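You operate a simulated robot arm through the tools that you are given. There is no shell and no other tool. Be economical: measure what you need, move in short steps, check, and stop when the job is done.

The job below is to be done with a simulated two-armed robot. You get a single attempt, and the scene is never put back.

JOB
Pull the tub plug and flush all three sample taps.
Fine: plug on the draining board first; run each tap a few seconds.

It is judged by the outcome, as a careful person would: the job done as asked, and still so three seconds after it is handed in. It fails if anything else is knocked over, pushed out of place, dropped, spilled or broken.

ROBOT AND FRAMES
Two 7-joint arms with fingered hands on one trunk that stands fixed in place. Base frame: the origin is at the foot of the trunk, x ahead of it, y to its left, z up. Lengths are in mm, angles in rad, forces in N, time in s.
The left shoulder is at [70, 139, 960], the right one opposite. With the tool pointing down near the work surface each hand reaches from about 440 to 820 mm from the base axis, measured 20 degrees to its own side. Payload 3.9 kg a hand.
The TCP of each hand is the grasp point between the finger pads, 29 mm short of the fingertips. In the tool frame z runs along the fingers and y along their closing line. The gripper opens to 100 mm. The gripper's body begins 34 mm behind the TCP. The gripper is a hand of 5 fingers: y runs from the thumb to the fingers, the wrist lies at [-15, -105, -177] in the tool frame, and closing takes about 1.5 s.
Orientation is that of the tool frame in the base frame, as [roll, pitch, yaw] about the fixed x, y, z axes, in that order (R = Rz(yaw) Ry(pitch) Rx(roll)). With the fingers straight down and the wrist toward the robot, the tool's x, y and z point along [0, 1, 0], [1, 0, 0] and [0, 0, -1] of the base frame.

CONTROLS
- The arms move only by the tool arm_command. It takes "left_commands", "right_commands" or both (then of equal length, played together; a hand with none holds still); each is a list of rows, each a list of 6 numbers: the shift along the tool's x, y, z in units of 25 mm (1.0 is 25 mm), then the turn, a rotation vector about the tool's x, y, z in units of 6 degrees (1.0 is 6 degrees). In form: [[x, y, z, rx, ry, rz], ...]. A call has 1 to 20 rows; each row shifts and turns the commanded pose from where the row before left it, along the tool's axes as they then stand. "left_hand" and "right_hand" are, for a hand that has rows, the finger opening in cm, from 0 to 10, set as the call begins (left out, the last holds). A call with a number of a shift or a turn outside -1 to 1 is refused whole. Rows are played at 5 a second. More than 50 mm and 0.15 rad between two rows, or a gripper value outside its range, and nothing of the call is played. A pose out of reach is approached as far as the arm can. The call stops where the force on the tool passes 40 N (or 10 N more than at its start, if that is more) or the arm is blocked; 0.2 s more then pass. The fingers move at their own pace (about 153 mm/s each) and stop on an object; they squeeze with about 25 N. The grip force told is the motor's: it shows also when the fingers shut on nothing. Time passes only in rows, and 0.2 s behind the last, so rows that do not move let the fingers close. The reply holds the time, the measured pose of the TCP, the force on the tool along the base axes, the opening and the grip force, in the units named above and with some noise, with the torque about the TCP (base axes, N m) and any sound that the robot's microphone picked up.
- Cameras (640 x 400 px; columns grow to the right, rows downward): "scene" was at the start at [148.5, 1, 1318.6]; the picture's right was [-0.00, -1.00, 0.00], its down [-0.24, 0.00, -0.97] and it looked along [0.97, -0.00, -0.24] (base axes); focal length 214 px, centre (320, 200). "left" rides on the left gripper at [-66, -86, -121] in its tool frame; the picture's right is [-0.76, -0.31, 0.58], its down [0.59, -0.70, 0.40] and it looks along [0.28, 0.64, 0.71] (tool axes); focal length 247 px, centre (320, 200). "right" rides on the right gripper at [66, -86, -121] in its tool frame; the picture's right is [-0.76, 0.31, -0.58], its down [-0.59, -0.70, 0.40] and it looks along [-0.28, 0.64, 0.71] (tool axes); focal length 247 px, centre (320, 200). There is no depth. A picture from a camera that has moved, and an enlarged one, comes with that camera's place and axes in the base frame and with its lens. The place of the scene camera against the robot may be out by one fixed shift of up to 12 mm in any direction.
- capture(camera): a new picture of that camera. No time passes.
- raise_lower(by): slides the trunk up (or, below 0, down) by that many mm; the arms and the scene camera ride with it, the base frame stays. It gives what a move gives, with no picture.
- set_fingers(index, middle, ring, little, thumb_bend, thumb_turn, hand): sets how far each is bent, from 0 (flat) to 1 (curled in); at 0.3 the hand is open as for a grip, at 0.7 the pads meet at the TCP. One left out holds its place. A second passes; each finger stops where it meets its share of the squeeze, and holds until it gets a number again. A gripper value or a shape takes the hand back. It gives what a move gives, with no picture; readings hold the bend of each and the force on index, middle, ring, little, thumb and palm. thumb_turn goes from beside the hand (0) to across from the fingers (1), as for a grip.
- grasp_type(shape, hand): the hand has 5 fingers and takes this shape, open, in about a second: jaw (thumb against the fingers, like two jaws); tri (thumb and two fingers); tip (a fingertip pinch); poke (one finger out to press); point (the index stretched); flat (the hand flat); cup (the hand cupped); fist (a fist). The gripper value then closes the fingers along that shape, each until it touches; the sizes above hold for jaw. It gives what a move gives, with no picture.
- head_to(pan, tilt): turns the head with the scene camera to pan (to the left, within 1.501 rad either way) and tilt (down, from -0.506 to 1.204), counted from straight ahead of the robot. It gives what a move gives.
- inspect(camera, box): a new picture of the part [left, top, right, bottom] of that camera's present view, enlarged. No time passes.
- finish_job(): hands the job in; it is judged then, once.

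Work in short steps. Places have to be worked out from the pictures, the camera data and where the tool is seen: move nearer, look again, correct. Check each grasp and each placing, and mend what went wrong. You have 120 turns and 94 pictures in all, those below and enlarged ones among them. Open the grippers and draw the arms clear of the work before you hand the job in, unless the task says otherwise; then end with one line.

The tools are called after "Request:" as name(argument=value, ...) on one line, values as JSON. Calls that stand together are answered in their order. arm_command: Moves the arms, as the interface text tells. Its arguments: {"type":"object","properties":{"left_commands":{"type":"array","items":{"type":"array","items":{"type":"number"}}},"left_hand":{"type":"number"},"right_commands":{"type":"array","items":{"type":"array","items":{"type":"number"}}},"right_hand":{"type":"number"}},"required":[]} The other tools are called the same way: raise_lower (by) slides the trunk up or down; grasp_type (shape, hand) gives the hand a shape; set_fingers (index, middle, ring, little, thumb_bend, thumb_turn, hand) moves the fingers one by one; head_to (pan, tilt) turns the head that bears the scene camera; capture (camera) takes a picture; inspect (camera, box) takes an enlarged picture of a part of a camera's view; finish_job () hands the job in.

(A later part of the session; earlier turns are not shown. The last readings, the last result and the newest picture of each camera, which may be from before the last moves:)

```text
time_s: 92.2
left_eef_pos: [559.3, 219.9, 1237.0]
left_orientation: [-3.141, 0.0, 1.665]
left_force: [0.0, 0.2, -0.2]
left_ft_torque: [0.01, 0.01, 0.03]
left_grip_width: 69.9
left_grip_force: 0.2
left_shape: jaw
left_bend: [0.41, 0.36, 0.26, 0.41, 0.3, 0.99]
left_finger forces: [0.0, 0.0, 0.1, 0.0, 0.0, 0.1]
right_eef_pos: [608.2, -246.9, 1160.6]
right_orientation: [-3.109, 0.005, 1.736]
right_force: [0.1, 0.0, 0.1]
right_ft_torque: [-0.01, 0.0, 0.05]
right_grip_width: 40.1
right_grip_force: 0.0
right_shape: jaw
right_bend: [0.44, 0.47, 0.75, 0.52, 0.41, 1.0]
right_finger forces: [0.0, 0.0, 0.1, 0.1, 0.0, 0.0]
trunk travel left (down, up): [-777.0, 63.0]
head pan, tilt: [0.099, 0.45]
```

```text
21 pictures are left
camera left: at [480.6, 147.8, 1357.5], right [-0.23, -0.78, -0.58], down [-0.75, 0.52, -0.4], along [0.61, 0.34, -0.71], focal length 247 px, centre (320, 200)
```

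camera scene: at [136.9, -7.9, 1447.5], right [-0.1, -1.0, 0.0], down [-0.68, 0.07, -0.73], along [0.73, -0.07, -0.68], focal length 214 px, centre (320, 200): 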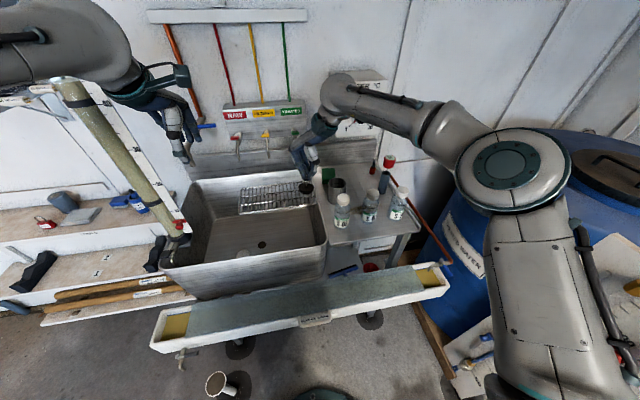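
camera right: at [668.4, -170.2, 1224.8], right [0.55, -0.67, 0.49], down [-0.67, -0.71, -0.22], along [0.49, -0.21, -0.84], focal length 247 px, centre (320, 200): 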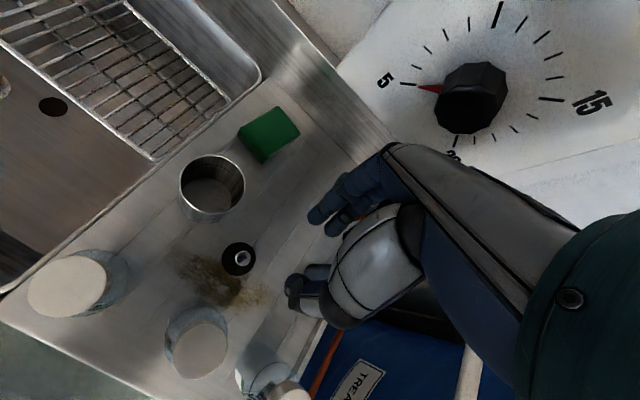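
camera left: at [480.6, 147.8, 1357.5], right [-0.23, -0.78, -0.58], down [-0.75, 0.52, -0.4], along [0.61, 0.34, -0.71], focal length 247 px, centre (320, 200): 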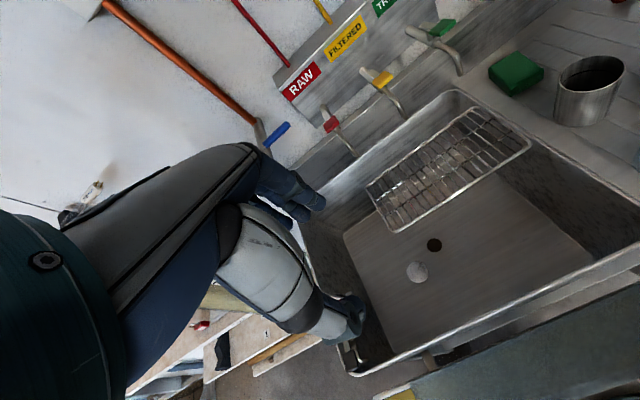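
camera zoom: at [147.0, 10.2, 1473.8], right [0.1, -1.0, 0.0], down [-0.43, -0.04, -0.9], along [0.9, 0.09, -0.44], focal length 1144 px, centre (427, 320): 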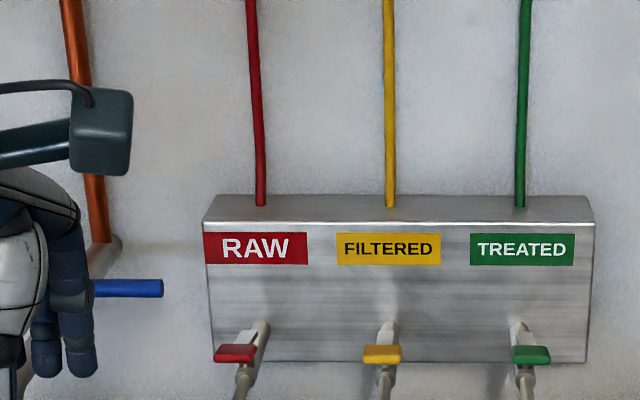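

RAW grip ≈[805,204,1120], FILTERED ≈[805,106,1122], TREATED ≈[805,9,1124]: T-shaped grips on lever plates sticking out over the pipes. I pitch the left hand forward so its fingers point at the taps.

Request:
arm_command(left_commands=[[0, 0, 0, -1, 0, 0], [0, 0, 0, -1, 0, 0], [0, 0, 0, -1, 0, 0], [0, 0, 0, -1, 0, 0], [0, 0, 0, -1, 0, 0], [0, 0, 0, -1, 0, 0], [0, 0, 0.2, -1, 0, 0], [0, 0, 0.2, -1, 0, 0], [0, 0, 0.2, -1, 0, 0], [0, 0, 0.2, -1, 0, 0], [0, 0, 0.2, -1, 0, 0], [0, 0, 0.2, -1, 0, 0], [0, 0, 0.2, -1, 0, 0], [0, 0, 0.2, -1, 0, 0]], left_hand=5)

Request:
capture(camera="left")

```text
time_s: 95.2
left_eef_pos: [589.7, 207.0, 1221.6]
left_orientation: [1.679, 0.003, 1.675]
left_force: [-0.3, 0.8, -0.2]
left_ft_torque: [0.0, -0.02, 0.01]
left_grip_width: 50.4
left_grip_force: 0.0
left_shape: jaw
left_bend: [0.41, 0.43, 0.74, 0.49, 0.35, 1.0]
left_finger forces: [0.1, 0.0, 0.0, 0.1, 0.0, 0.0]
left hand out of reach, approached as far as the arm can: row 14
right_eef_pos: [610.0, -244.2, 1160.2]
right_orientation: [-3.109, 0.005, 1.736]
right_force: [0.5, 0.1, 0.6]
right_ft_torque: [-0.02, 0.0, 0.0]
right_grip_width: 39.8
right_grip_force: 0.0
right_shape: jaw
right_bend: [0.44, 0.47, 0.75, 0.52, 0.41, 1.0]
right_finger forces: [0.0, 0.0, 0.0, 0.0, 0.0, 0.0]
trunk travel left (down, up): [-777.0, 63.0]
head pan, tilt: [0.099, 0.45]
```

```text
20 pictures are left
camera left: at [467.8, 129.3, 1150.1], right [0.62, -0.7, -0.37], down [0.26, 0.62, -0.74], along [0.74, 0.36, 0.56], focal length 247 px, centre (320, 200)
```

left: 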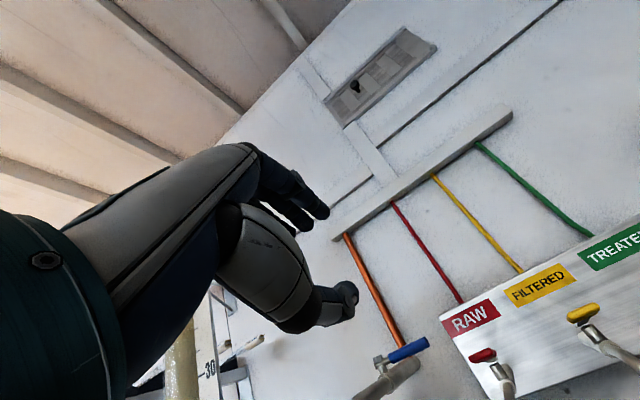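

Zooming on the taps from this lower-side view.

Request:
inspect(camera="left", box=[440, 280, 640, 400])

```text
3.20 times, centred on (540, 340) of left
camera zoom: at [467.8, 129.3, 1150.1], right [0.62, -0.7, -0.37], down [0.26, 0.62, -0.74], along [0.74, 0.36, 0.56], focal length 790 px, centre (-384, -248)
```

zoom: 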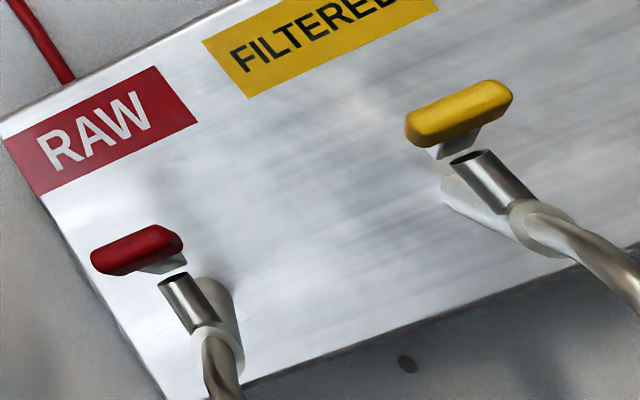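

It looks like a lever plate over a plunger stem: pressing the grip down should open it. I shape the left hand as "poke" and move it to just in front of and above the RAW grip.

Request:
grasp_type(hand="left", shape="poke")

Request:
arm_command(left_commands=[[-0.09, -0.2, 0.886, 0, 0, 0], [-0.09, -0.2, 0.886, 0, 0, 0], [-0.09, -0.2, 0.886, 0, 0, 0], [-0.09, -0.2, 0.886, 0, 0, 0], [-0.09, -0.2, 0.886, 0, 0, 0], [-0.09, -0.2, 0.886, 0, 0, 0]])

Request:
capture(camera="left")

Request:
inspect(camera="scene", box=[180, 130, 380, 260])

```text
time_s: 96.1
left_eef_pos: [589.7, 207.8, 1222.6]
left_orientation: [1.682, 0.002, 1.673]
left_force: [-0.1, -0.3, -0.3]
left_ft_torque: [0.02, 0.0, 0.0]
left_grip_width: 0.0
left_grip_force: 0.0
left_shape: poke
left_bend: [0.7, 0.7, 0.99, 0.99, 1.0, 1.0]
left_finger forces: [0.0, 0.0, 0.1, 0.0, 0.0, 0.1]
right_eef_pos: [608.4, -244.9, 1160.5]
right_orientation: [-3.108, 0.004, 1.738]
right_force: [0.7, 0.7, -0.4]
right_ft_torque: [0.0, -0.01, 0.03]
right_grip_width: 39.6
right_grip_force: 0.1
right_shape: jaw
right_bend: [0.44, 0.47, 0.75, 0.52, 0.41, 1.0]
right_finger forces: [0.0, 0.0, 0.1, 0.1, 0.0, 0.0]
trunk travel left (down, up): [-777.0, 63.0]
head pan, tilt: [0.099, 0.45]
```

```text
time_s: 97.5
left_eef_pos: [708.8, 163.3, 1199.5]
left_orientation: [1.678, 0.0, 1.67]
left_force: [0.1, -0.6, 0.0]
left_ft_torque: [0.04, 0.01, -0.01]
left_grip_width: 0.0
left_grip_force: 0.0
left_shape: poke
left_bend: [0.7, 0.7, 0.99, 0.99, 1.0, 1.0]
left_finger forces: [0.0, 0.1, 0.1, 0.1, 0.0, 0.0]
left hand out of reach, approached as far as the arm can: row 1, 2, 3, 4, 5, 6
right_eef_pos: [609.6, -246.8, 1160.4]
right_orientation: [-3.108, 0.003, 1.737]
right_force: [0.0, -0.2, 0.3]
right_ft_torque: [0.03, 0.01, 0.03]
right_grip_width: 39.9
right_grip_force: 0.1
right_shape: jaw
right_bend: [0.44, 0.47, 0.75, 0.52, 0.41, 1.0]
right_finger forces: [0.1, 0.0, 0.1, 0.0, 0.1, 0.0]
trunk travel left (down, up): [-777.0, 63.0]
head pan, tilt: [0.099, 0.45]
```

```text
18 pictures are left
camera left: at [586.1, 86.0, 1127.9], right [0.61, -0.7, -0.37], down [0.26, 0.62, -0.74], along [0.75, 0.36, 0.56], focal length 247 px, centre (320, 200)
```

left: 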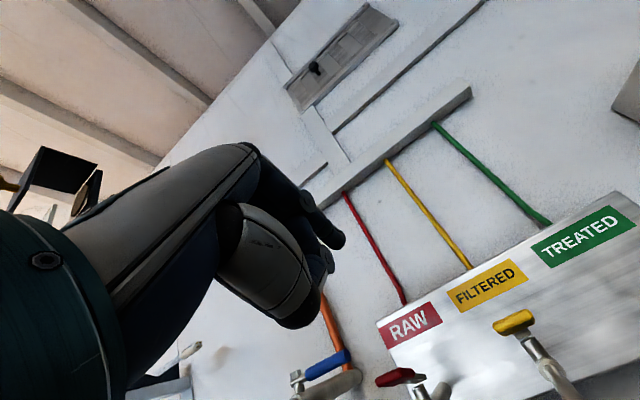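

```text
3.08 times, centred on (280, 195) of scene
camera zoom: at [147.7, 9.6, 1473.8], right [0.1, -1.0, 0.0], down [-0.43, -0.04, -0.9], along [0.9, 0.09, -0.44], focal length 660 px, centre (443, 215)
```

zoom: 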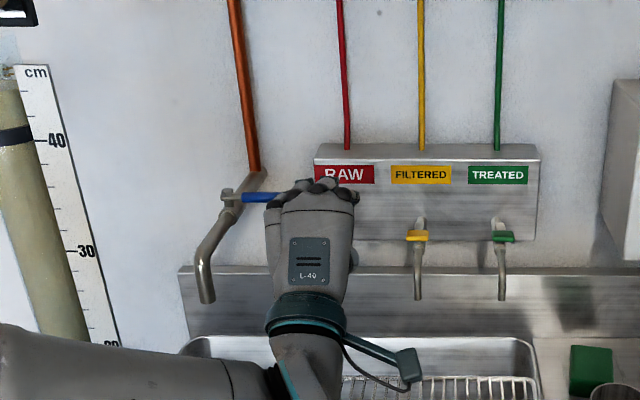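

The fully-forward pose is at the joint limits. I switch to closed jaw fingers and a 45° forward-down pitch, backing off a little first.

Request:
grasp_type(hand="left", shape="jaw")

Request:
arm_command(left_commands=[[0, 0, -1, 0, 0, 0], [0, 0, -1, 0, 0, 0], [0, 0, 0, 0.93, 0, 0], [0, 0, 0, 0.93, 0, 0], [0, 0, 0, 0.93, 0, 0], [0, 0, 0, 0.93, 0, 0], [0, 0, 0, 0.93, 0, 0], [0, 0, 0, 0.93, 0, 0], [0, 0, 0, 0.93, 0, 0], [0, 0, 0, 0, 0, 0]], left_hand=0)

```text
time_s: 98.4
left_eef_pos: [707.9, 164.7, 1200.1]
left_orientation: [1.679, 0.001, 1.672]
left_force: [0.7, -0.5, 0.1]
left_ft_torque: [-0.01, -0.01, -0.03]
left_grip_width: 100.1
left_grip_force: 0.1
left_shape: jaw
left_bend: [0.3, 0.3, 0.3, 0.3, 0.3, 0.98]
left_finger forces: [0.0, 0.0, 0.0, 0.0, 0.1, 0.1]
right_eef_pos: [607.2, -246.2, 1160.6]
right_orientation: [-3.109, 0.006, 1.737]
right_force: [0.0, 0.2, -0.4]
right_ft_torque: [0.01, 0.01, 0.01]
right_grip_width: 40.0
right_grip_force: 0.1
right_shape: jaw
right_bend: [0.44, 0.47, 0.75, 0.52, 0.41, 1.0]
right_finger forces: [0.0, 0.1, 0.0, 0.0, 0.0, 0.0]
trunk travel left (down, up): [-777.0, 63.0]
head pan, tilt: [0.099, 0.45]
```

```text
time_s: 100.6
left_eef_pos: [658.6, 158.8, 1204.4]
left_orientation: [2.358, 0.001, 1.664]
left_force: [0.7, 0.8, 0.1]
left_ft_torque: [0.01, 0.0, 0.02]
left_grip_width: 0.2
left_grip_force: 25.3
left_shape: jaw
left_bend: [0.7, 0.7, 0.7, 0.7, 0.7, 1.0]
left_finger forces: [0.1, 0.0, 0.1, 0.0, 0.0, 0.0]
right_eef_pos: [607.9, -245.6, 1161.5]
right_orientation: [-3.11, 0.004, 1.737]
right_force: [0.3, 0.2, 0.0]
right_ft_torque: [0.02, 0.01, -0.03]
right_grip_width: 40.0
right_grip_force: 0.1
right_shape: jaw
right_bend: [0.44, 0.47, 0.75, 0.52, 0.41, 1.0]
right_finger forces: [0.0, 0.0, 0.0, 0.1, 0.1, 0.1]
trunk travel left (down, up): [-777.0, 63.0]
head pan, tilt: [0.099, 0.45]
```

Now to just above/in front of the RAW grip.

Request:
arm_command(left_commands=[[0.375, 0.575, 0.91, 0, 0, 0], [0.375, 0.575, 0.91, 0, 0, 0], [0.375, 0.575, 0.91, 0, 0, 0], [0.375, 0.575, 0.91, 0, 0, 0], [0, 0, 0, 0, 0, 0]])

Request:
capture(camera="left")

```text
time_s: 101.8
left_eef_pos: [758.2, 205.8, 1181.2]
left_orientation: [2.355, 0.0, 1.664]
left_force: [-0.2, -0.2, 0.6]
left_ft_torque: [0.0, -0.02, 0.0]
left_grip_width: 0.0
left_grip_force: 25.3
left_shape: jaw
left_bend: [0.7, 0.7, 0.7, 0.7, 0.7, 1.0]
left_finger forces: [0.0, 0.0, 0.0, 0.0, 0.0, 0.0]
right_eef_pos: [607.8, -246.3, 1161.6]
right_orientation: [-3.109, 0.005, 1.737]
right_force: [0.0, -0.4, 0.6]
right_ft_torque: [-0.02, 0.0, 0.06]
right_grip_width: 39.8
right_grip_force: 0.1
right_shape: jaw
right_bend: [0.44, 0.47, 0.75, 0.52, 0.41, 1.0]
right_finger forces: [0.1, 0.0, 0.0, 0.0, 0.0, 0.0]
trunk travel left (down, up): [-777.0, 63.0]
head pan, tilt: [0.099, 0.45]
```

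```text
16 pictures are left
camera left: at [619.4, 127.9, 1206.5], right [0.26, -0.74, -0.62], down [-0.27, 0.57, -0.78], along [0.93, 0.37, -0.05], focal length 247 px, centre (320, 200)
```

left: 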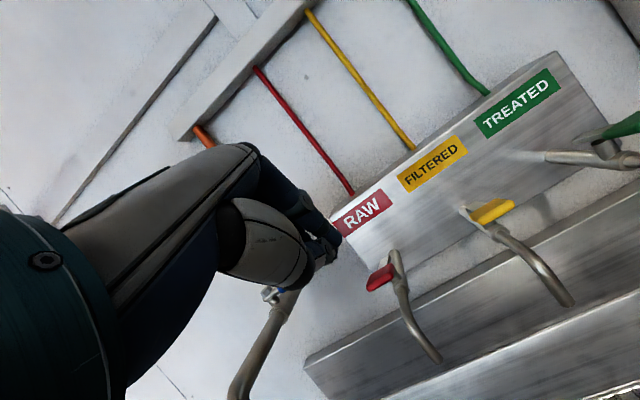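

Good side view; zoom on it.

Request:
inspect(camera="left", box=[340, 100, 640, 310])

```text
1.90 times, centred on (490, 205) of left
camera zoom: at [619.4, 127.9, 1206.5], right [0.26, -0.74, -0.62], down [-0.27, 0.57, -0.78], along [0.93, 0.37, -0.05], focal length 470 px, centre (-4, 190)
```

zoom: 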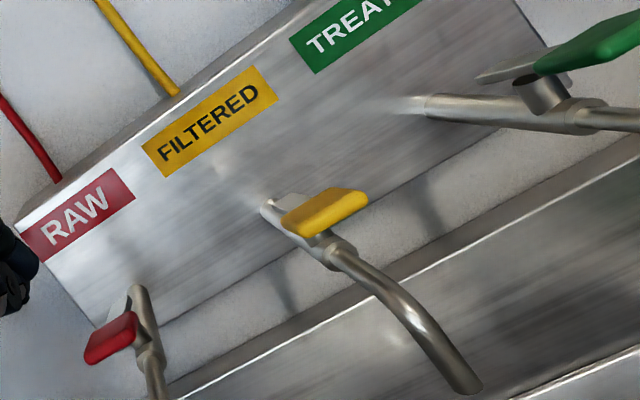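

The lever plate sits on a short stem, T-grip in front. I test pressing down: fingertips to just above the RAW grip first.

Request:
arm_command(left_commands=[[-0.12, 0.18, 0.63, 0, 0, 0], [-0.12, 0.18, 0.63, 0, 0, 0], [0, -0.14, 0.14, 0, 0, 0], [0, -0.14, 0.14, 0, 0, 0], [0, 0, 0, 0, 0, 0]])

Request:
inspect(camera="left", box=[240, 140, 520, 360])

```text
time_s: 103.0
left_eef_pos: [787.9, 202.3, 1155.3]
left_orientation: [2.357, 0.002, 1.663]
left_force: [0.2, 0.3, 0.0]
left_ft_torque: [-0.02, -0.03, 0.01]
left_grip_width: 0.1
left_grip_force: 25.3
left_shape: jaw
left_bend: [0.7, 0.7, 0.7, 0.7, 0.7, 1.0]
left_finger forces: [0.0, 0.0, 0.1, 0.0, 0.0, 0.0]
right_eef_pos: [608.5, -246.1, 1160.5]
right_orientation: [-3.11, 0.004, 1.736]
right_force: [0.2, 0.5, 0.3]
right_ft_torque: [0.0, 0.0, 0.02]
right_grip_width: 39.6
right_grip_force: 0.1
right_shape: jaw
right_bend: [0.44, 0.47, 0.75, 0.52, 0.41, 1.0]
right_finger forces: [0.1, 0.0, 0.0, 0.0, 0.0, 0.0]
trunk travel left (down, up): [-777.0, 63.0]
head pan, tilt: [0.099, 0.45]
```

```text
1.82 times, centred on (380, 250) of left
camera zoom: at [648.6, 123.9, 1180.7], right [0.26, -0.74, -0.62], down [-0.27, 0.57, -0.78], along [0.93, 0.37, -0.05], focal length 449 px, centre (211, 109)
```

zoom: 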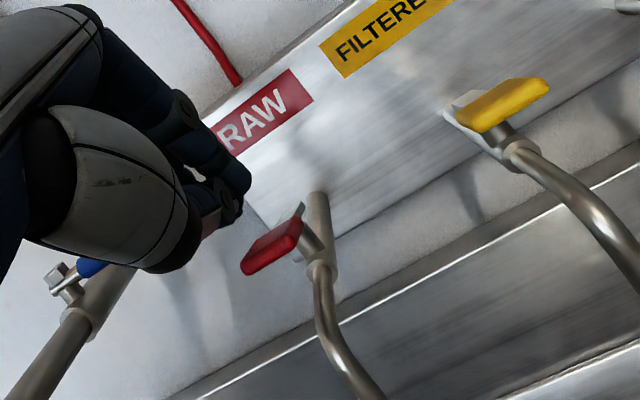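

Fingertips ≈[807,204,1136] are right above the grip ≈[805,202,1114]. Press straight down in small steps.

Request:
arm_command(left_commands=[[0, -0.113, 0.113, 0, 0, 0], [0, -0.113, 0.113, 0, 0, 0], [0, -0.113, 0.113, 0, 0, 0], [0, -0.113, 0.113, 0, 0, 0], [0, 0, 0, 0, 0, 0]])

Request:
arm_command(left_commands=[[0, -0.113, 0.113, 0, 0, 0], [0, -0.085, 0.085, 0, 0, 0], [0, 0, 0, 0, 0, 0]])

```text
time_s: 104.2
left_eef_pos: [789.5, 202.2, 1138.8]
left_orientation: [2.355, 0.002, 1.662]
left_force: [0.1, -0.4, 0.6]
left_ft_torque: [-0.01, -0.01, 0.0]
left_grip_width: 0.0
left_grip_force: 24.7
left_shape: jaw
left_bend: [0.7, 0.7, 0.7, 0.7, 0.7, 1.0]
left_finger forces: [0.1, 0.0, 0.0, 0.0, 0.0, 0.0]
right_eef_pos: [607.3, -247.0, 1161.1]
right_orientation: [-3.109, 0.004, 1.737]
right_force: [0.6, 0.6, 0.3]
right_ft_torque: [0.0, -0.01, 0.02]
right_grip_width: 40.0
right_grip_force: 0.1
right_shape: jaw
right_bend: [0.44, 0.47, 0.75, 0.52, 0.41, 1.0]
right_finger forces: [0.0, 0.0, 0.1, 0.0, 0.1, 0.0]
trunk travel left (down, up): [-777.0, 63.0]
head pan, tilt: [0.099, 0.45]
```

```text
time_s: 105.0
left_eef_pos: [789.8, 203.4, 1132.9]
left_orientation: [2.356, 0.0, 1.664]
left_force: [-0.2, 0.4, 1.3]
left_ft_torque: [-0.04, -0.01, -0.03]
left_grip_width: 0.0
left_grip_force: 25.0
left_shape: jaw
left_bend: [0.7, 0.7, 0.7, 0.7, 0.7, 1.0]
left_finger forces: [0.0, 0.1, 0.0, 0.0, 0.1, 0.0]
right_eef_pos: [607.6, -245.9, 1161.3]
right_orientation: [-3.109, 0.005, 1.738]
right_force: [-0.3, 0.5, 0.0]
right_ft_torque: [0.0, 0.04, 0.02]
right_grip_width: 40.0
right_grip_force: 0.0
right_shape: jaw
right_bend: [0.44, 0.47, 0.75, 0.52, 0.41, 1.0]
right_finger forces: [0.1, 0.1, 0.1, 0.0, 0.0, 0.0]
trunk travel left (down, up): [-777.0, 63.0]
head pan, tilt: [0.099, 0.45]
```

No contact yet; a little further.

Request:
arm_command(left_commands=[[0, -0.113, 0.113, 0, 0, 0], [0, -0.085, 0.085, 0, 0, 0], [0, 0, 0, 0, 0, 0]])

Request:
arm_command(left_commands=[[0, -0.113, 0.113, 0, 0, 0], [0, -0.085, 0.085, 0, 0, 0], [0, 0, 0, 0, 0, 0]])

Request:
inspect(camera="left", box=[240, 140, 520, 360])

```text
time_s: 105.8
left_eef_pos: [788.8, 202.5, 1125.0]
left_orientation: [2.357, 0.001, 1.663]
left_force: [-0.6, -0.5, 2.0]
left_ft_torque: [0.02, -0.04, 0.02]
left_grip_width: 0.1
left_grip_force: 25.1
left_shape: jaw
left_bend: [0.7, 0.7, 0.7, 0.7, 0.7, 1.0]
left_finger forces: [0.0, 0.1, 0.0, 0.0, 0.0, 0.0]
right_eef_pos: [608.3, -245.6, 1161.0]
right_orientation: [-3.11, 0.003, 1.737]
right_force: [0.7, 0.4, -0.4]
right_ft_torque: [0.03, -0.01, 0.03]
right_grip_width: 40.0
right_grip_force: 0.1
right_shape: jaw
right_bend: [0.44, 0.47, 0.75, 0.52, 0.41, 1.0]
right_finger forces: [0.0, 0.0, 0.0, 0.0, 0.0, 0.0]
trunk travel left (down, up): [-777.0, 63.0]
head pan, tilt: [0.099, 0.45]
```

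```text
time_s: 106.6
left_eef_pos: [787.9, 203.0, 1119.4]
left_orientation: [2.356, 0.001, 1.663]
left_force: [-1.2, -0.2, 3.7]
left_ft_torque: [-0.01, -0.07, 0.02]
left_grip_width: 0.0
left_grip_force: 25.0
left_shape: jaw
left_bend: [0.7, 0.7, 0.7, 0.7, 0.7, 1.0]
left_finger forces: [0.0, 0.0, 0.0, 0.0, 0.0, 0.2]
right_eef_pos: [608.5, -246.4, 1161.2]
right_orientation: [-3.111, 0.006, 1.737]
right_force: [-0.6, 0.6, -0.4]
right_ft_torque: [-0.02, -0.03, 0.02]
right_grip_width: 40.0
right_grip_force: 0.0
right_shape: jaw
right_bend: [0.44, 0.47, 0.75, 0.52, 0.41, 1.0]
right_finger forces: [0.0, 0.0, 0.1, 0.1, 0.0, 0.0]
trunk travel left (down, up): [-777.0, 63.0]
head pan, tilt: [0.099, 0.45]
```

```text
1.82 times, centred on (380, 250) of left
camera zoom: at [649.1, 124.0, 1144.4], right [0.26, -0.74, -0.62], down [-0.27, 0.57, -0.78], along [0.93, 0.37, -0.05], focal length 449 px, centre (211, 109)
```

zoom: 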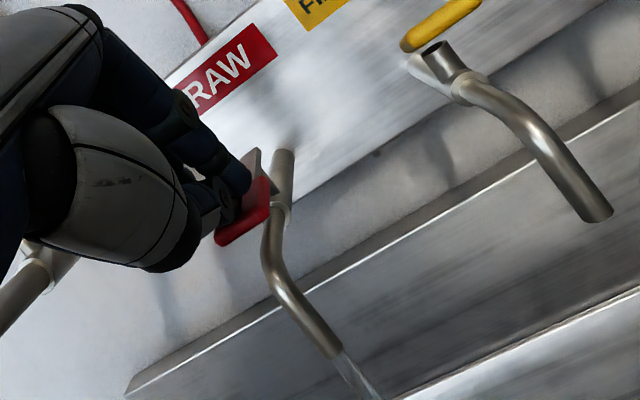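

Water runs from RAW: pressing down opens it, with a light spring. I press 4 mm more and hold about 4 s, then lift off.

Request:
arm_command(left_commands=[[0, -0.113, 0.113, 0, 0, 0], [0, 0, 0, 0, 0, 0], [0, 0, 0, 0, 0, 0], [0, 0, 0, 0, 0, 0], [0, 0, 0, 0, 0, 0], [0, 0, 0, 0, 0, 0], [0, 0, 0, 0, 0, 0], [0, 0, 0, 0, 0, 0], [0, 0, 0, 0, 0, 0], [0, 0, 0, 0, 0, 0], [0, 0, 0, 0, 0, 0], [0, 0, 0, 0, 0, 0], [0, 0, 0, 0, 0, 0], [0, 0, 0, 0, 0, 0], [0, 0, 0, 0, 0, 0], [0, 0, 0, 0, 0, 0], [0, 0, 0, 0, 0, 0], [0, 0, 0, 0, 0, 0], [0, 0, 0, 0, 0, 0], [0, 0, 0, 0, 0, 0]])

Request:
arm_command(left_commands=[[0, 0.35, -0.35, 0, 0, 0], [0, 0.35, -0.35, 0, 0, 0], [0, 0.35, -0.35, 0, 0, 0], [0, 0.35, -0.35, 0, 0, 0], [0, 0, 0, 0, 0, 0]])

Request:
capture(camera="left")

```text
time_s: 110.8
left_eef_pos: [787.6, 201.5, 1115.9]
left_orientation: [2.352, 0.001, 1.666]
left_force: [0.7, 1.2, 13.1]
left_ft_torque: [0.06, -0.27, 0.02]
left_grip_width: 0.0
left_grip_force: 24.9
left_shape: jaw
left_bend: [0.7, 0.7, 0.7, 0.7, 0.7, 1.0]
left_finger forces: [0.1, 0.0, 0.1, 0.0, 0.0, 0.0]
right_eef_pos: [605.2, -246.7, 1162.8]
right_orientation: [-3.112, 0.004, 1.736]
right_force: [-1.0, 0.3, -1.2]
right_ft_torque: [0.0, 0.02, 0.02]
right_grip_width: 40.0
right_grip_force: 0.1
right_shape: jaw
right_bend: [0.44, 0.47, 0.75, 0.52, 0.41, 1.0]
right_finger forces: [0.1, 0.0, 0.0, 0.0, 0.0, 0.1]
trunk travel left (down, up): [-777.0, 63.0]
head pan, tilt: [0.099, 0.45]
```

```text
time_s: 112.0
left_eef_pos: [788.1, 202.3, 1164.3]
left_orientation: [2.356, 0.001, 1.664]
left_force: [0.1, -0.4, 0.7]
left_ft_torque: [-0.02, 0.03, 0.02]
left_grip_width: 0.1
left_grip_force: 24.8
left_shape: jaw
left_bend: [0.7, 0.7, 0.7, 0.7, 0.7, 1.0]
left_finger forces: [0.0, 0.0, 0.0, 0.0, 0.1, 0.0]
right_eef_pos: [607.8, -245.3, 1160.9]
right_orientation: [-3.11, 0.004, 1.736]
right_force: [0.1, 0.0, 0.0]
right_ft_torque: [0.0, -0.02, -0.01]
right_grip_width: 39.9
right_grip_force: 0.1
right_shape: jaw
right_bend: [0.44, 0.47, 0.75, 0.52, 0.41, 1.0]
right_finger forces: [0.0, 0.0, 0.0, 0.0, 0.1, 0.0]
trunk travel left (down, up): [-777.0, 63.0]
head pan, tilt: [0.099, 0.45]
```

```text
12 pictures are left
camera left: at [649.1, 124.1, 1189.9], right [0.26, -0.74, -0.62], down [-0.27, 0.57, -0.78], along [0.93, 0.37, -0.05], focal length 247 px, centre (320, 200)
```

left: 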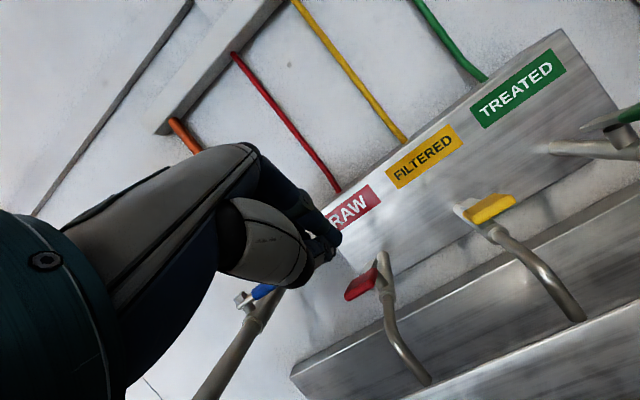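

RAW sprang shut and the flow stopped. Next FILTERED: move 99 mm to the right at the same height.

Request:
arm_command(left_commands=[[-0.986, -0.065, -0.065, 0, 0, 0], [-0.986, -0.065, -0.065, 0, 0, 0], [-0.986, -0.065, -0.065, 0, 0, 0], [-0.986, -0.065, -0.065, 0, 0, 0], [0, 0, 0, 0, 0, 0]])

Request:
inspect(camera="left", box=[240, 140, 520, 360])

```text
time_s: 113.2
left_eef_pos: [789.3, 104.1, 1163.4]
left_orientation: [2.357, 0.002, 1.665]
left_force: [0.1, 0.1, 0.5]
left_ft_torque: [0.0, -0.01, 0.0]
left_grip_width: 0.0
left_grip_force: 25.1
left_shape: jaw
left_bend: [0.7, 0.7, 0.7, 0.7, 0.7, 1.0]
left_finger forces: [0.0, 0.1, 0.0, 0.1, 0.0, 0.0]
right_eef_pos: [607.4, -244.6, 1160.9]
right_orientation: [-3.109, 0.005, 1.737]
right_force: [0.1, 0.5, 0.4]
right_ft_torque: [-0.04, 0.01, -0.03]
right_grip_width: 40.0
right_grip_force: 0.0
right_shape: jaw
right_bend: [0.44, 0.47, 0.75, 0.52, 0.41, 1.0]
right_finger forces: [0.0, 0.0, 0.0, 0.0, 0.0, 0.0]
trunk travel left (down, up): [-777.0, 63.0]
head pan, tilt: [0.099, 0.45]
```

```text
1.82 times, centred on (380, 250) of left
camera zoom: at [649.0, 25.8, 1188.6], right [0.26, -0.74, -0.62], down [-0.27, 0.56, -0.78], along [0.93, 0.37, -0.05], focal length 449 px, centre (211, 109)
```

zoom: 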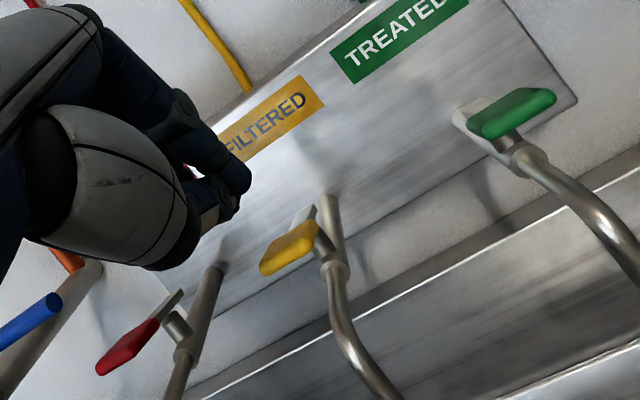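

Aligned within 5 mm. I shift 4 mm right and press down, then check for flow.

Request:
arm_command(left_commands=[[-0.16, -0.3, 0.3, 0, 0, 0], [0, -0.3, 0.3, 0, 0, 0], [0, -0.2, 0.2, 0, 0, 0], [0, -0.113, 0.113, 0, 0, 0], [0, -0.113, 0.113, 0, 0, 0], [0, -0.113, 0.113, 0, 0, 0], [0, -0.113, 0.113, 0, 0, 0], [0, 0, 0, 0, 0, 0]])

Request:
inspect(camera="left", box=[240, 140, 520, 360])

```text
time_s: 115.0
left_eef_pos: [787.2, 100.7, 1121.4]
left_orientation: [2.356, 0.002, 1.661]
left_force: [-6.0, -1.3, 1.2]
left_ft_torque: [-0.02, 0.1, 0.01]
left_grip_width: 0.1
left_grip_force: 25.1
left_shape: jaw
left_bend: [0.7, 0.7, 0.7, 0.7, 0.7, 1.0]
left_finger forces: [0.0, 0.0, 0.1, 0.0, 0.1, 0.0]
right_eef_pos: [606.6, -246.8, 1161.6]
right_orientation: [-3.111, 0.003, 1.737]
right_force: [-0.4, 0.3, -1.1]
right_ft_torque: [-0.02, 0.03, 0.0]
right_grip_width: 39.9
right_grip_force: 0.1
right_shape: jaw
right_bend: [0.44, 0.47, 0.75, 0.52, 0.41, 1.0]
right_finger forces: [0.0, 0.0, 0.0, 0.0, 0.0, 0.0]
trunk travel left (down, up): [-777.0, 63.0]
head pan, tilt: [0.099, 0.45]
```

```text
1.82 times, centred on (380, 250) of left
camera zoom: at [647.9, 21.9, 1145.7], right [0.26, -0.74, -0.62], down [-0.27, 0.57, -0.78], along [0.93, 0.37, -0.05], focal length 449 px, centre (211, 109)
```

zoom: 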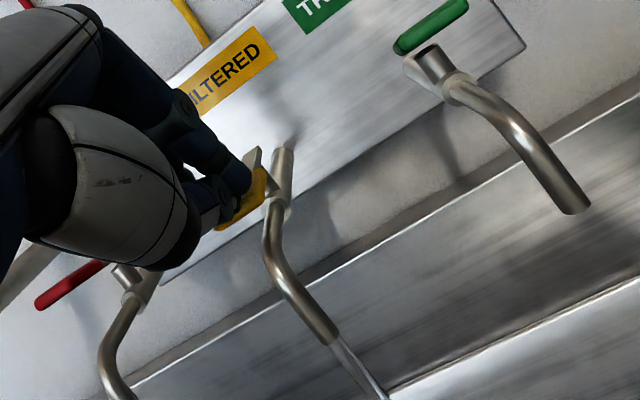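

FILTERED is running. Hold about 4 s, lift, and move on toward TREATED.

Request:
arm_command(left_commands=[[0, -0.06, 0.06, 0, 0, 0], [0, 0, 0, 0, 0, 0], [0, 0, 0, 0, 0, 0], [0, 0, 0, 0, 0, 0], [0, 0, 0, 0, 0, 0], [0, 0, 0, 0, 0, 0], [0, 0, 0, 0, 0, 0], [0, 0, 0, 0, 0, 0], [0, 0, 0, 0, 0, 0], [0, 0, 0, 0, 0, 0], [0, 0, 0, 0, 0, 0], [0, 0, 0, 0, 0, 0], [0, 0, 0, 0, 0, 0], [0, 0, 0, 0, 0, 0], [0, 0, 0, 0, 0, 0], [0, 0, 0, 0, 0, 0], [0, 0, 0, 0, 0, 0], [0, 0, 0, 0, 0, 0], [0, 0, 0, 0, 0, 0], [0, 0, 0, 0, 0, 0]])

Request:
arm_command(left_commands=[[0, 0.35, -0.35, 0, 0, 0], [0, 0.35, -0.35, 0, 0, 0], [0, 0.35, -0.35, 0, 0, 0], [0, 0.35, -0.35, 0, 0, 0], [-0.976, -0.065, -0.065, 0, 0, 0], [-0.976, -0.065, -0.065, 0, 0, 0], [-0.976, -0.065, -0.065, 0, 0, 0], [-0.976, -0.065, -0.065, 0, 0, 0], [0, 0, 0, 0, 0, 0]])

Request:
capture(camera="left")

```text
time_s: 119.2
left_eef_pos: [787.7, 100.4, 1119.1]
left_orientation: [2.354, 0.001, 1.665]
left_force: [-6.9, -2.9, 1.8]
left_ft_torque: [-0.04, 0.06, 0.0]
left_grip_width: 0.1
left_grip_force: 24.9
left_shape: jaw
left_bend: [0.7, 0.7, 0.7, 0.7, 0.7, 1.0]
left_finger forces: [0.1, 0.1, 0.1, 0.0, 0.1, 0.0]
right_eef_pos: [606.2, -246.4, 1162.1]
right_orientation: [-3.111, 0.003, 1.737]
right_force: [0.1, 0.2, 0.5]
right_ft_torque: [0.03, 0.03, -0.03]
right_grip_width: 39.8
right_grip_force: 0.0
right_shape: jaw
right_bend: [0.44, 0.47, 0.75, 0.52, 0.41, 1.0]
right_finger forces: [0.0, 0.0, 0.0, 0.0, 0.0, 0.0]
trunk travel left (down, up): [-777.0, 63.0]
head pan, tilt: [0.099, 0.45]
```

```text
time_s: 121.2
left_eef_pos: [788.2, 4.4, 1168.2]
left_orientation: [2.357, 0.002, 1.664]
left_force: [0.2, 0.1, -0.7]
left_ft_torque: [-0.01, 0.02, -0.01]
left_grip_width: 0.1
left_grip_force: 24.5
left_shape: jaw
left_bend: [0.7, 0.7, 0.7, 0.7, 0.7, 1.0]
left_finger forces: [0.0, 0.0, 0.0, 0.0, 0.0, 0.0]
right_eef_pos: [607.9, -245.5, 1161.2]
right_orientation: [-3.11, 0.004, 1.737]
right_force: [-1.1, -0.2, -0.9]
right_ft_torque: [-0.05, 0.0, -0.01]
right_grip_width: 40.2
right_grip_force: 0.0
right_shape: jaw
right_bend: [0.44, 0.47, 0.75, 0.52, 0.41, 1.0]
right_finger forces: [0.0, 0.0, 0.0, 0.0, 0.0, 0.0]
trunk travel left (down, up): [-777.0, 63.0]
head pan, tilt: [0.099, 0.45]
```

```text
9 pictures are left
camera left: at [649.3, -74.5, 1193.0], right [0.26, -0.74, -0.62], down [-0.27, 0.57, -0.78], along [0.93, 0.37, -0.05], focal length 247 px, centre (320, 200)
```

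left: 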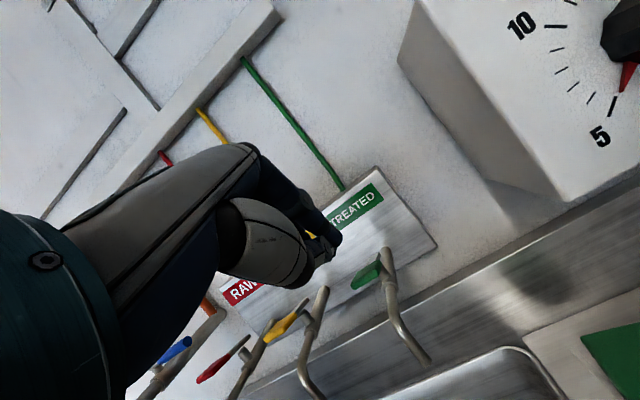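

FILTERED closed again. TREATED grip is ≈6 mm further right; I adjust and press down.

Request:
arm_command(left_commands=[[-0.24, -0.3, 0.3, 0, 0, 0], [0, -0.3, 0.34, 0, 0, 0], [0, -0.2, 0.22, 0, 0, 0], [0, -0.113, 0.113, 0, 0, 0], [0, -0.113, 0.113, 0, 0, 0], [0, -0.113, 0.113, 0, 0, 0], [0, -0.113, 0.113, 0, 0, 0], [0, -0.03, 0.03, 0, 0, 0], [0, 0, 0, 0, 0, 0]])

Request:
inspect(camera="left", box=[240, 140, 520, 360])

```text
time_s: 123.2
left_eef_pos: [791.4, -3.8, 1121.7]
left_orientation: [2.354, 0.0, 1.664]
left_force: [0.0, 0.0, -0.2]
left_ft_torque: [0.02, 0.02, -0.02]
left_grip_width: 0.0
left_grip_force: 25.1
left_shape: jaw
left_bend: [0.7, 0.7, 0.7, 0.7, 0.7, 1.0]
left_finger forces: [0.1, 0.0, 0.0, 0.0, 0.1, 0.0]
right_eef_pos: [608.4, -245.9, 1160.9]
right_orientation: [-3.11, 0.005, 1.736]
right_force: [0.1, -0.1, -0.5]
right_ft_torque: [0.02, -0.02, -0.02]
right_grip_width: 39.7
right_grip_force: 0.2
right_shape: jaw
right_bend: [0.44, 0.47, 0.75, 0.52, 0.41, 1.0]
right_finger forces: [0.0, 0.1, 0.1, 0.1, 0.1, 0.0]
trunk travel left (down, up): [-777.0, 63.0]
head pan, tilt: [0.099, 0.45]
```

```text
1.82 times, centred on (380, 250) of left
camera zoom: at [652.1, -82.2, 1147.0], right [0.26, -0.74, -0.62], down [-0.27, 0.57, -0.78], along [0.93, 0.37, -0.05], focal length 449 px, centre (211, 109)
```

zoom: 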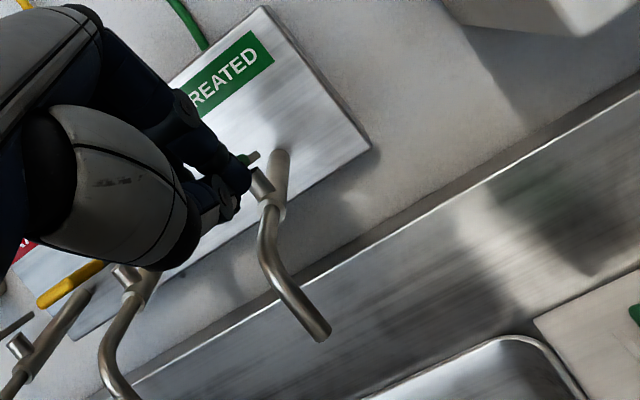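

No contact and no flow: the fingertips went past the −y side of the grip. I lift, shift 9 mm left, and press again.

Request:
arm_command(left_commands=[[0, 0.2, -0.2, 0, 0, 0], [0, 0.2, -0.2, 0, 0, 0], [0, 0.3, -0.3, 0, 0, 0], [0, 0.3, -0.3, 0, 0, 0], [0.36, 0, 0, 0, 0, 0], [0, 0, 0, 0, 0, 0]])

Request:
inspect(camera="left", box=[240, 140, 520, 360])

```text
time_s: 124.6
left_eef_pos: [790.0, 6.6, 1155.4]
left_orientation: [2.357, 0.001, 1.665]
left_force: [1.0, -0.1, 0.8]
left_ft_torque: [-0.02, 0.03, -0.01]
left_grip_width: 0.1
left_grip_force: 24.5
left_shape: jaw
left_bend: [0.7, 0.7, 0.7, 0.7, 0.7, 1.0]
left_finger forces: [0.0, 0.1, 0.0, 0.1, 0.1, 0.0]
right_eef_pos: [608.9, -246.7, 1161.5]
right_orientation: [-3.11, 0.003, 1.736]
right_force: [-1.1, -0.3, 0.0]
right_ft_torque: [0.0, 0.0, -0.01]
right_grip_width: 39.9
right_grip_force: 0.0
right_shape: jaw
right_bend: [0.44, 0.47, 0.75, 0.52, 0.41, 1.0]
right_finger forces: [0.0, 0.1, 0.0, 0.1, 0.0, 0.0]
trunk travel left (down, up): [-777.0, 63.0]
head pan, tilt: [0.099, 0.45]
```

```text
1.82 times, centred on (380, 250) of left
camera zoom: at [651.0, -72.9, 1181.3], right [0.26, -0.74, -0.62], down [-0.27, 0.57, -0.78], along [0.93, 0.37, -0.05], focal length 449 px, centre (211, 109)
```

zoom: 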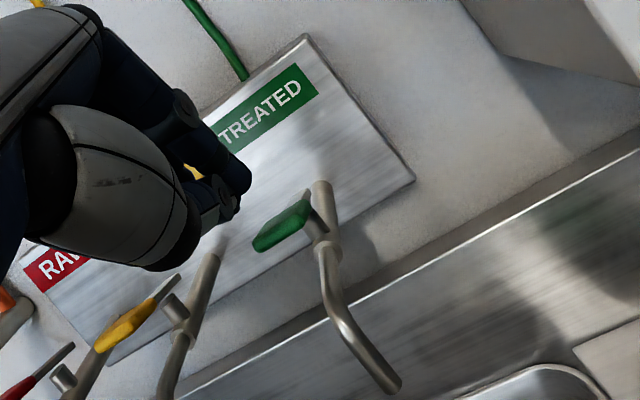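

The wall recedes slightly to the right, so TREATED sits ~12 mm further away: my fingers passed in front of the grip. I move 12 mm forward, 4 mm right, and press.

Request:
arm_command(left_commands=[[-0.2, 0.33, 0.32, 0, 0, 0], [0, -0.2, 0.2, 0, 0, 0], [0, -0.2, 0.2, 0, 0, 0], [0, -0.113, 0.113, 0, 0, 0], [0, -0.113, 0.113, 0, 0, 0], [0, -0.113, 0.113, 0, 0, 0], [0, -0.113, 0.113, 0, 0, 0], [0, -0.113, 0.113, 0, 0, 0], [0, 0, 0, 0, 0, 0]])

Request:
inspect(camera="left", box=[240, 140, 520, 360])

```text
time_s: 126.6
left_eef_pos: [806.1, 12.1, 1124.9]
left_orientation: [2.359, 0.014, 1.681]
left_force: [-0.4, -1.1, 0.9]
left_ft_torque: [-0.02, -0.03, -0.04]
left_grip_width: 0.1
left_grip_force: 24.9
left_shape: jaw
left_bend: [0.7, 0.7, 0.7, 0.7, 0.7, 1.0]
left_finger forces: [0.0, 0.1, 0.0, 0.0, 0.0, 0.0]
right_eef_pos: [607.3, -246.2, 1160.8]
right_orientation: [-3.11, 0.001, 1.737]
right_force: [-0.5, 0.3, -0.1]
right_ft_torque: [0.02, 0.0, 0.0]
right_grip_width: 40.0
right_grip_force: 0.1
right_shape: jaw
right_bend: [0.44, 0.47, 0.75, 0.52, 0.41, 1.0]
right_finger forces: [0.0, 0.1, 0.1, 0.0, 0.0, 0.0]
trunk travel left (down, up): [-777.0, 63.0]
head pan, tilt: [0.099, 0.45]
```

```text
1.82 times, centred on (380, 250) of left
camera zoom: at [667.7, -67.6, 1152.4], right [0.27, -0.74, -0.61], down [-0.28, 0.55, -0.79], along [0.92, 0.39, -0.06], focal length 449 px, centre (211, 109)
```

zoom: 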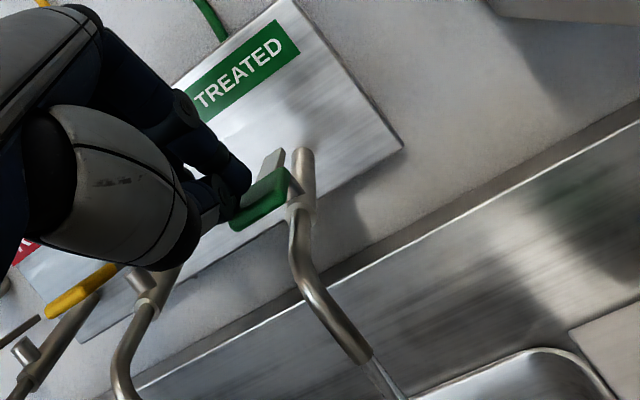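

TREATED is running now. I press 3 mm more and hold ~4 s, confirm the flow, then lift.

Request:
arm_command(left_commands=[[0, -0.085, 0.085, 0, 0, 0], [0, 0, 0, 0, 0, 0], [0, 0, 0, 0, 0, 0], [0, 0, 0, 0, 0, 0], [0, 0, 0, 0, 0, 0], [0, 0, 0, 0, 0, 0], [0, 0, 0, 0, 0, 0], [0, 0, 0, 0, 0, 0], [0, 0, 0, 0, 0, 0], [0, 0, 0, 0, 0, 0], [0, 0, 0, 0, 0, 0], [0, 0, 0, 0, 0, 0], [0, 0, 0, 0, 0, 0], [0, 0, 0, 0, 0, 0], [0, 0, 0, 0, 0, 0], [0, 0, 0, 0, 0, 0], [0, 0, 0, 0, 0, 0], [0, 0, 0, 0, 0, 0], [0, 0, 0, 0, 0, 0], [0, 0, 0, 0, 0, 0]])

Request:
inspect(camera="left", box=[240, 140, 520, 360])

```text
time_s: 130.8
left_eef_pos: [805.7, 15.4, 1124.0]
left_orientation: [2.358, 0.016, 1.681]
left_force: [-0.7, -0.2, 2.4]
left_ft_torque: [0.04, 0.01, 0.02]
left_grip_width: 0.0
left_grip_force: 25.2
left_shape: jaw
left_bend: [0.7, 0.7, 0.7, 0.7, 0.7, 1.0]
left_finger forces: [0.0, 0.1, 0.0, 0.1, 0.0, 0.0]
right_eef_pos: [607.5, -247.3, 1161.2]
right_orientation: [-3.109, 0.006, 1.738]
right_force: [-0.9, -0.4, 0.1]
right_ft_torque: [-0.02, -0.01, 0.02]
right_grip_width: 39.9
right_grip_force: 0.1
right_shape: jaw
right_bend: [0.44, 0.47, 0.75, 0.52, 0.41, 1.0]
right_finger forces: [0.0, 0.1, 0.0, 0.0, 0.0, 0.0]
trunk travel left (down, up): [-777.0, 63.0]
head pan, tilt: [0.099, 0.45]
```

```text
1.82 times, centred on (380, 250) of left
camera zoom: at [667.8, -65.8, 1149.9], right [0.27, -0.74, -0.61], down [-0.28, 0.55, -0.79], along [0.92, 0.39, -0.06], focal length 449 px, centre (211, 109)
```

zoom: 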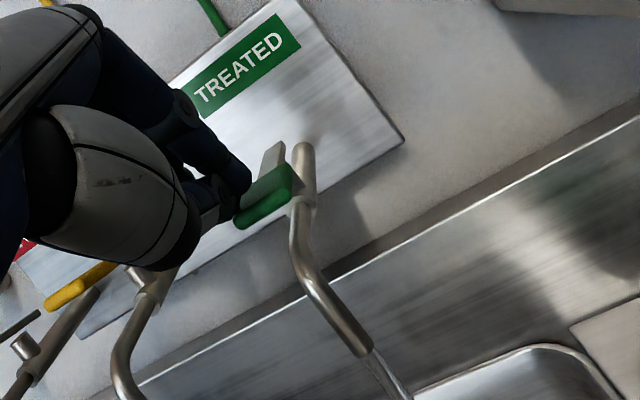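

Still flowing after the hold. I lift off, draw both arms back clear, and open the left hand.

Request:
arm_command(left_commands=[[0, 0.35, -0.35, 0, 0, 0], [0, 0.35, -0.35, 0, 0, 0], [0, 0.35, -0.35, 0, 0, 0], [0, 0.35, -0.35, 0, 0, 0], [0, -0.3, -0.9, 0, 0, 0], [0, -0.3, -0.9, 0, 0, 0], [0, -0.3, -0.9, 0, 0, 0], [0.6, -0.3, -0.9, 0, 0, 0], [0.8, -0.3, -0.9, 0, 0, 0], [0.8, -0.3, -0.9, 0, 0, 0], [0.8, -0.3, -0.9, 0, 0, 0], [0.8, 0, -0.5, 0, 0, 0], [0.8, 0, -0.5, 0, 0, 0], [0.8, 0, -0.5, 0, 0, 0]], right_commands=[[0, 0, 0, 0, 0, 0], [0, 0, 0, 0, 0, 0], [0, 0, 0, 0, 0, 0], [0, 0, 0, 0, 0, 0], [0, 0, -0.9, 0, 0, 0], [0, 0, -0.9, 0, 0, 0], [0, 0, -0.9, 0, 0, 0], [0, 0, -0.9, 0, 0, 0], [0, -0.7, -0.7, 0, 0, 0], [0, -0.7, -0.7, 0, 0, 0], [0, -0.7, -0.7, 0, 0, 0], [0, -0.7, -0.7, 0, 0, 0], [0, -0.7, -0.5, 0, 0, 0], [0, -0.7, -0.5, 0, 0, 0]], right_hand=8)

Request:
arm_command(left_commands=[[0, 0, 0, 0, 0, 0], [0, 0, 0, 0, 0, 0], [0, 0, 0, 0, 0, 0], [0, 0, 0, 0, 0, 0]], left_hand=8)

Request:
head_to(pan=0.0, tilt=0.65)

Request:
capture(camera="scene")

Request:
inspect(camera="scene", box=[200, 80, 460, 260])

```text
time_s: 132.3
left_eef_pos: [767.4, 26.2, 1053.2]
left_orientation: [2.564, 0.005, 1.707]
left_force: [-0.3, -0.5, -0.3]
left_ft_torque: [0.01, -0.04, -0.01]
left_grip_width: 0.1
left_grip_force: 24.8
left_shape: jaw
left_bend: [0.7, 0.7, 0.7, 0.7, 0.7, 1.0]
left_finger forces: [0.1, 0.0, 0.0, 0.1, 0.2, 0.0]
right_eef_pos: [611.6, -244.6, 1204.2]
right_orientation: [-3.106, 0.007, 1.737]
right_force: [0.4, 0.3, -0.5]
right_ft_torque: [-0.03, 0.04, 0.02]
right_grip_width: 79.8
right_grip_force: 0.1
right_shape: jaw
right_bend: [0.38, 0.33, 0.25, 0.37, 0.3, 0.99]
right_finger forces: [0.1, 0.0, 0.0, 0.1, 0.1, 0.0]
trunk travel left (down, up): [-777.0, 63.0]
head pan, tilt: [0.099, 0.45]
stopped in row 7 (left hand): the arm was blocked; the commanded pose is now the measured one
```

```text
time_s: 133.3
left_eef_pos: [765.5, 25.2, 1055.5]
left_orientation: [2.563, 0.005, 1.704]
left_force: [-0.6, 0.4, -0.6]
left_ft_torque: [0.0, 0.03, 0.01]
left_grip_width: 79.9
left_grip_force: 0.1
left_shape: jaw
left_bend: [0.38, 0.33, 0.25, 0.37, 0.31, 0.99]
left_finger forces: [0.1, 0.1, 0.1, 0.0, 0.1, 0.0]
right_eef_pos: [608.1, -245.0, 1205.9]
right_orientation: [-3.111, 0.004, 1.737]
right_force: [0.0, 0.5, -0.4]
right_ft_torque: [0.0, 0.02, -0.02]
right_grip_width: 79.7
right_grip_force: 0.2
right_shape: jaw
right_bend: [0.38, 0.33, 0.25, 0.37, 0.3, 0.99]
right_finger forces: [0.0, 0.1, 0.0, 0.0, 0.0, 0.0]
trunk travel left (down, up): [-777.0, 63.0]
head pan, tilt: [0.099, 0.45]
```

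```text
time_s: 134.0
left_eef_pos: [764.7, 24.3, 1055.9]
left_orientation: [2.559, 0.005, 1.703]
left_force: [-0.4, 0.1, 0.3]
left_ft_torque: [-0.04, -0.02, -0.01]
left_grip_width: 79.5
left_grip_force: 0.0
left_shape: jaw
left_bend: [0.38, 0.33, 0.25, 0.37, 0.31, 0.99]
left_finger forces: [0.0, 0.0, 0.0, 0.0, 0.0, 0.0]
right_eef_pos: [608.8, -245.6, 1206.7]
right_orientation: [-3.109, 0.004, 1.736]
right_force: [0.3, -0.8, 0.0]
right_ft_torque: [-0.03, 0.01, 0.0]
right_grip_width: 79.8
right_grip_force: 0.0
right_shape: jaw
right_bend: [0.38, 0.33, 0.25, 0.37, 0.3, 0.99]
right_finger forces: [0.1, 0.0, 0.1, 0.1, 0.0, 0.1]
trunk travel left (down, up): [-777.0, 63.0]
head pan, tilt: [0.0, 0.649]
```

```text
4 pictures are left
camera scene: at [142.1, 1.1, 1456.1], right [0.0, -1.0, 0.0], down [-0.6, 0.0, -0.8], along [0.8, 0.0, -0.6], focal length 214 px, centre (320, 200)
```

scene: 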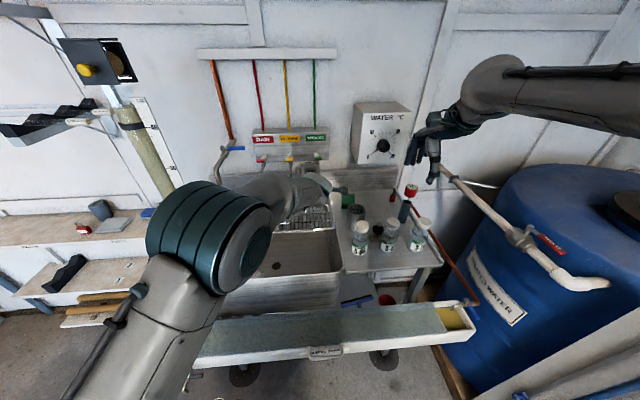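

```text
2.22 times, centred on (330, 170) of scene
camera zoom: at [142.1, 1.1, 1456.1], right [0.0, -1.0, 0.0], down [-0.6, 0.0, -0.8], along [0.8, 0.0, -0.6], focal length 477 px, centre (298, 267)
```

zoom: 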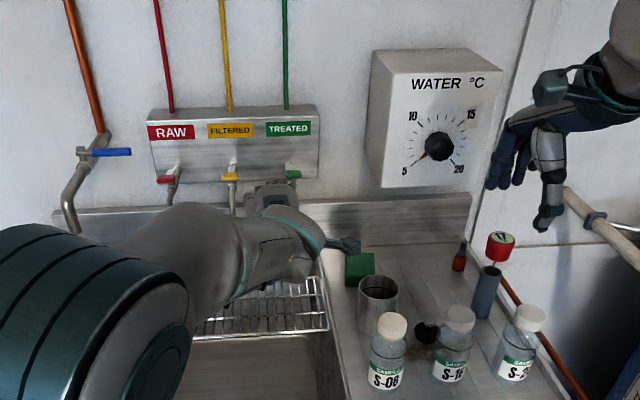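

The left arm took an unexpected configuration and dropped in front of the TREATED spout; forces are zero. I check with its camera before moving.

Request:
capture(camera="left")

```text
2 pictures are left
camera left: at [636.8, -58.3, 1111.5], right [0.16, -0.75, -0.65], down [-0.44, 0.53, -0.72], along [0.88, 0.4, -0.24], focal length 247 px, centre (320, 200)
```

left: 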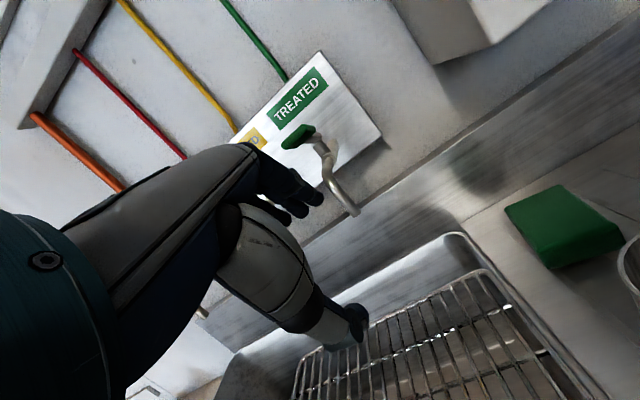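

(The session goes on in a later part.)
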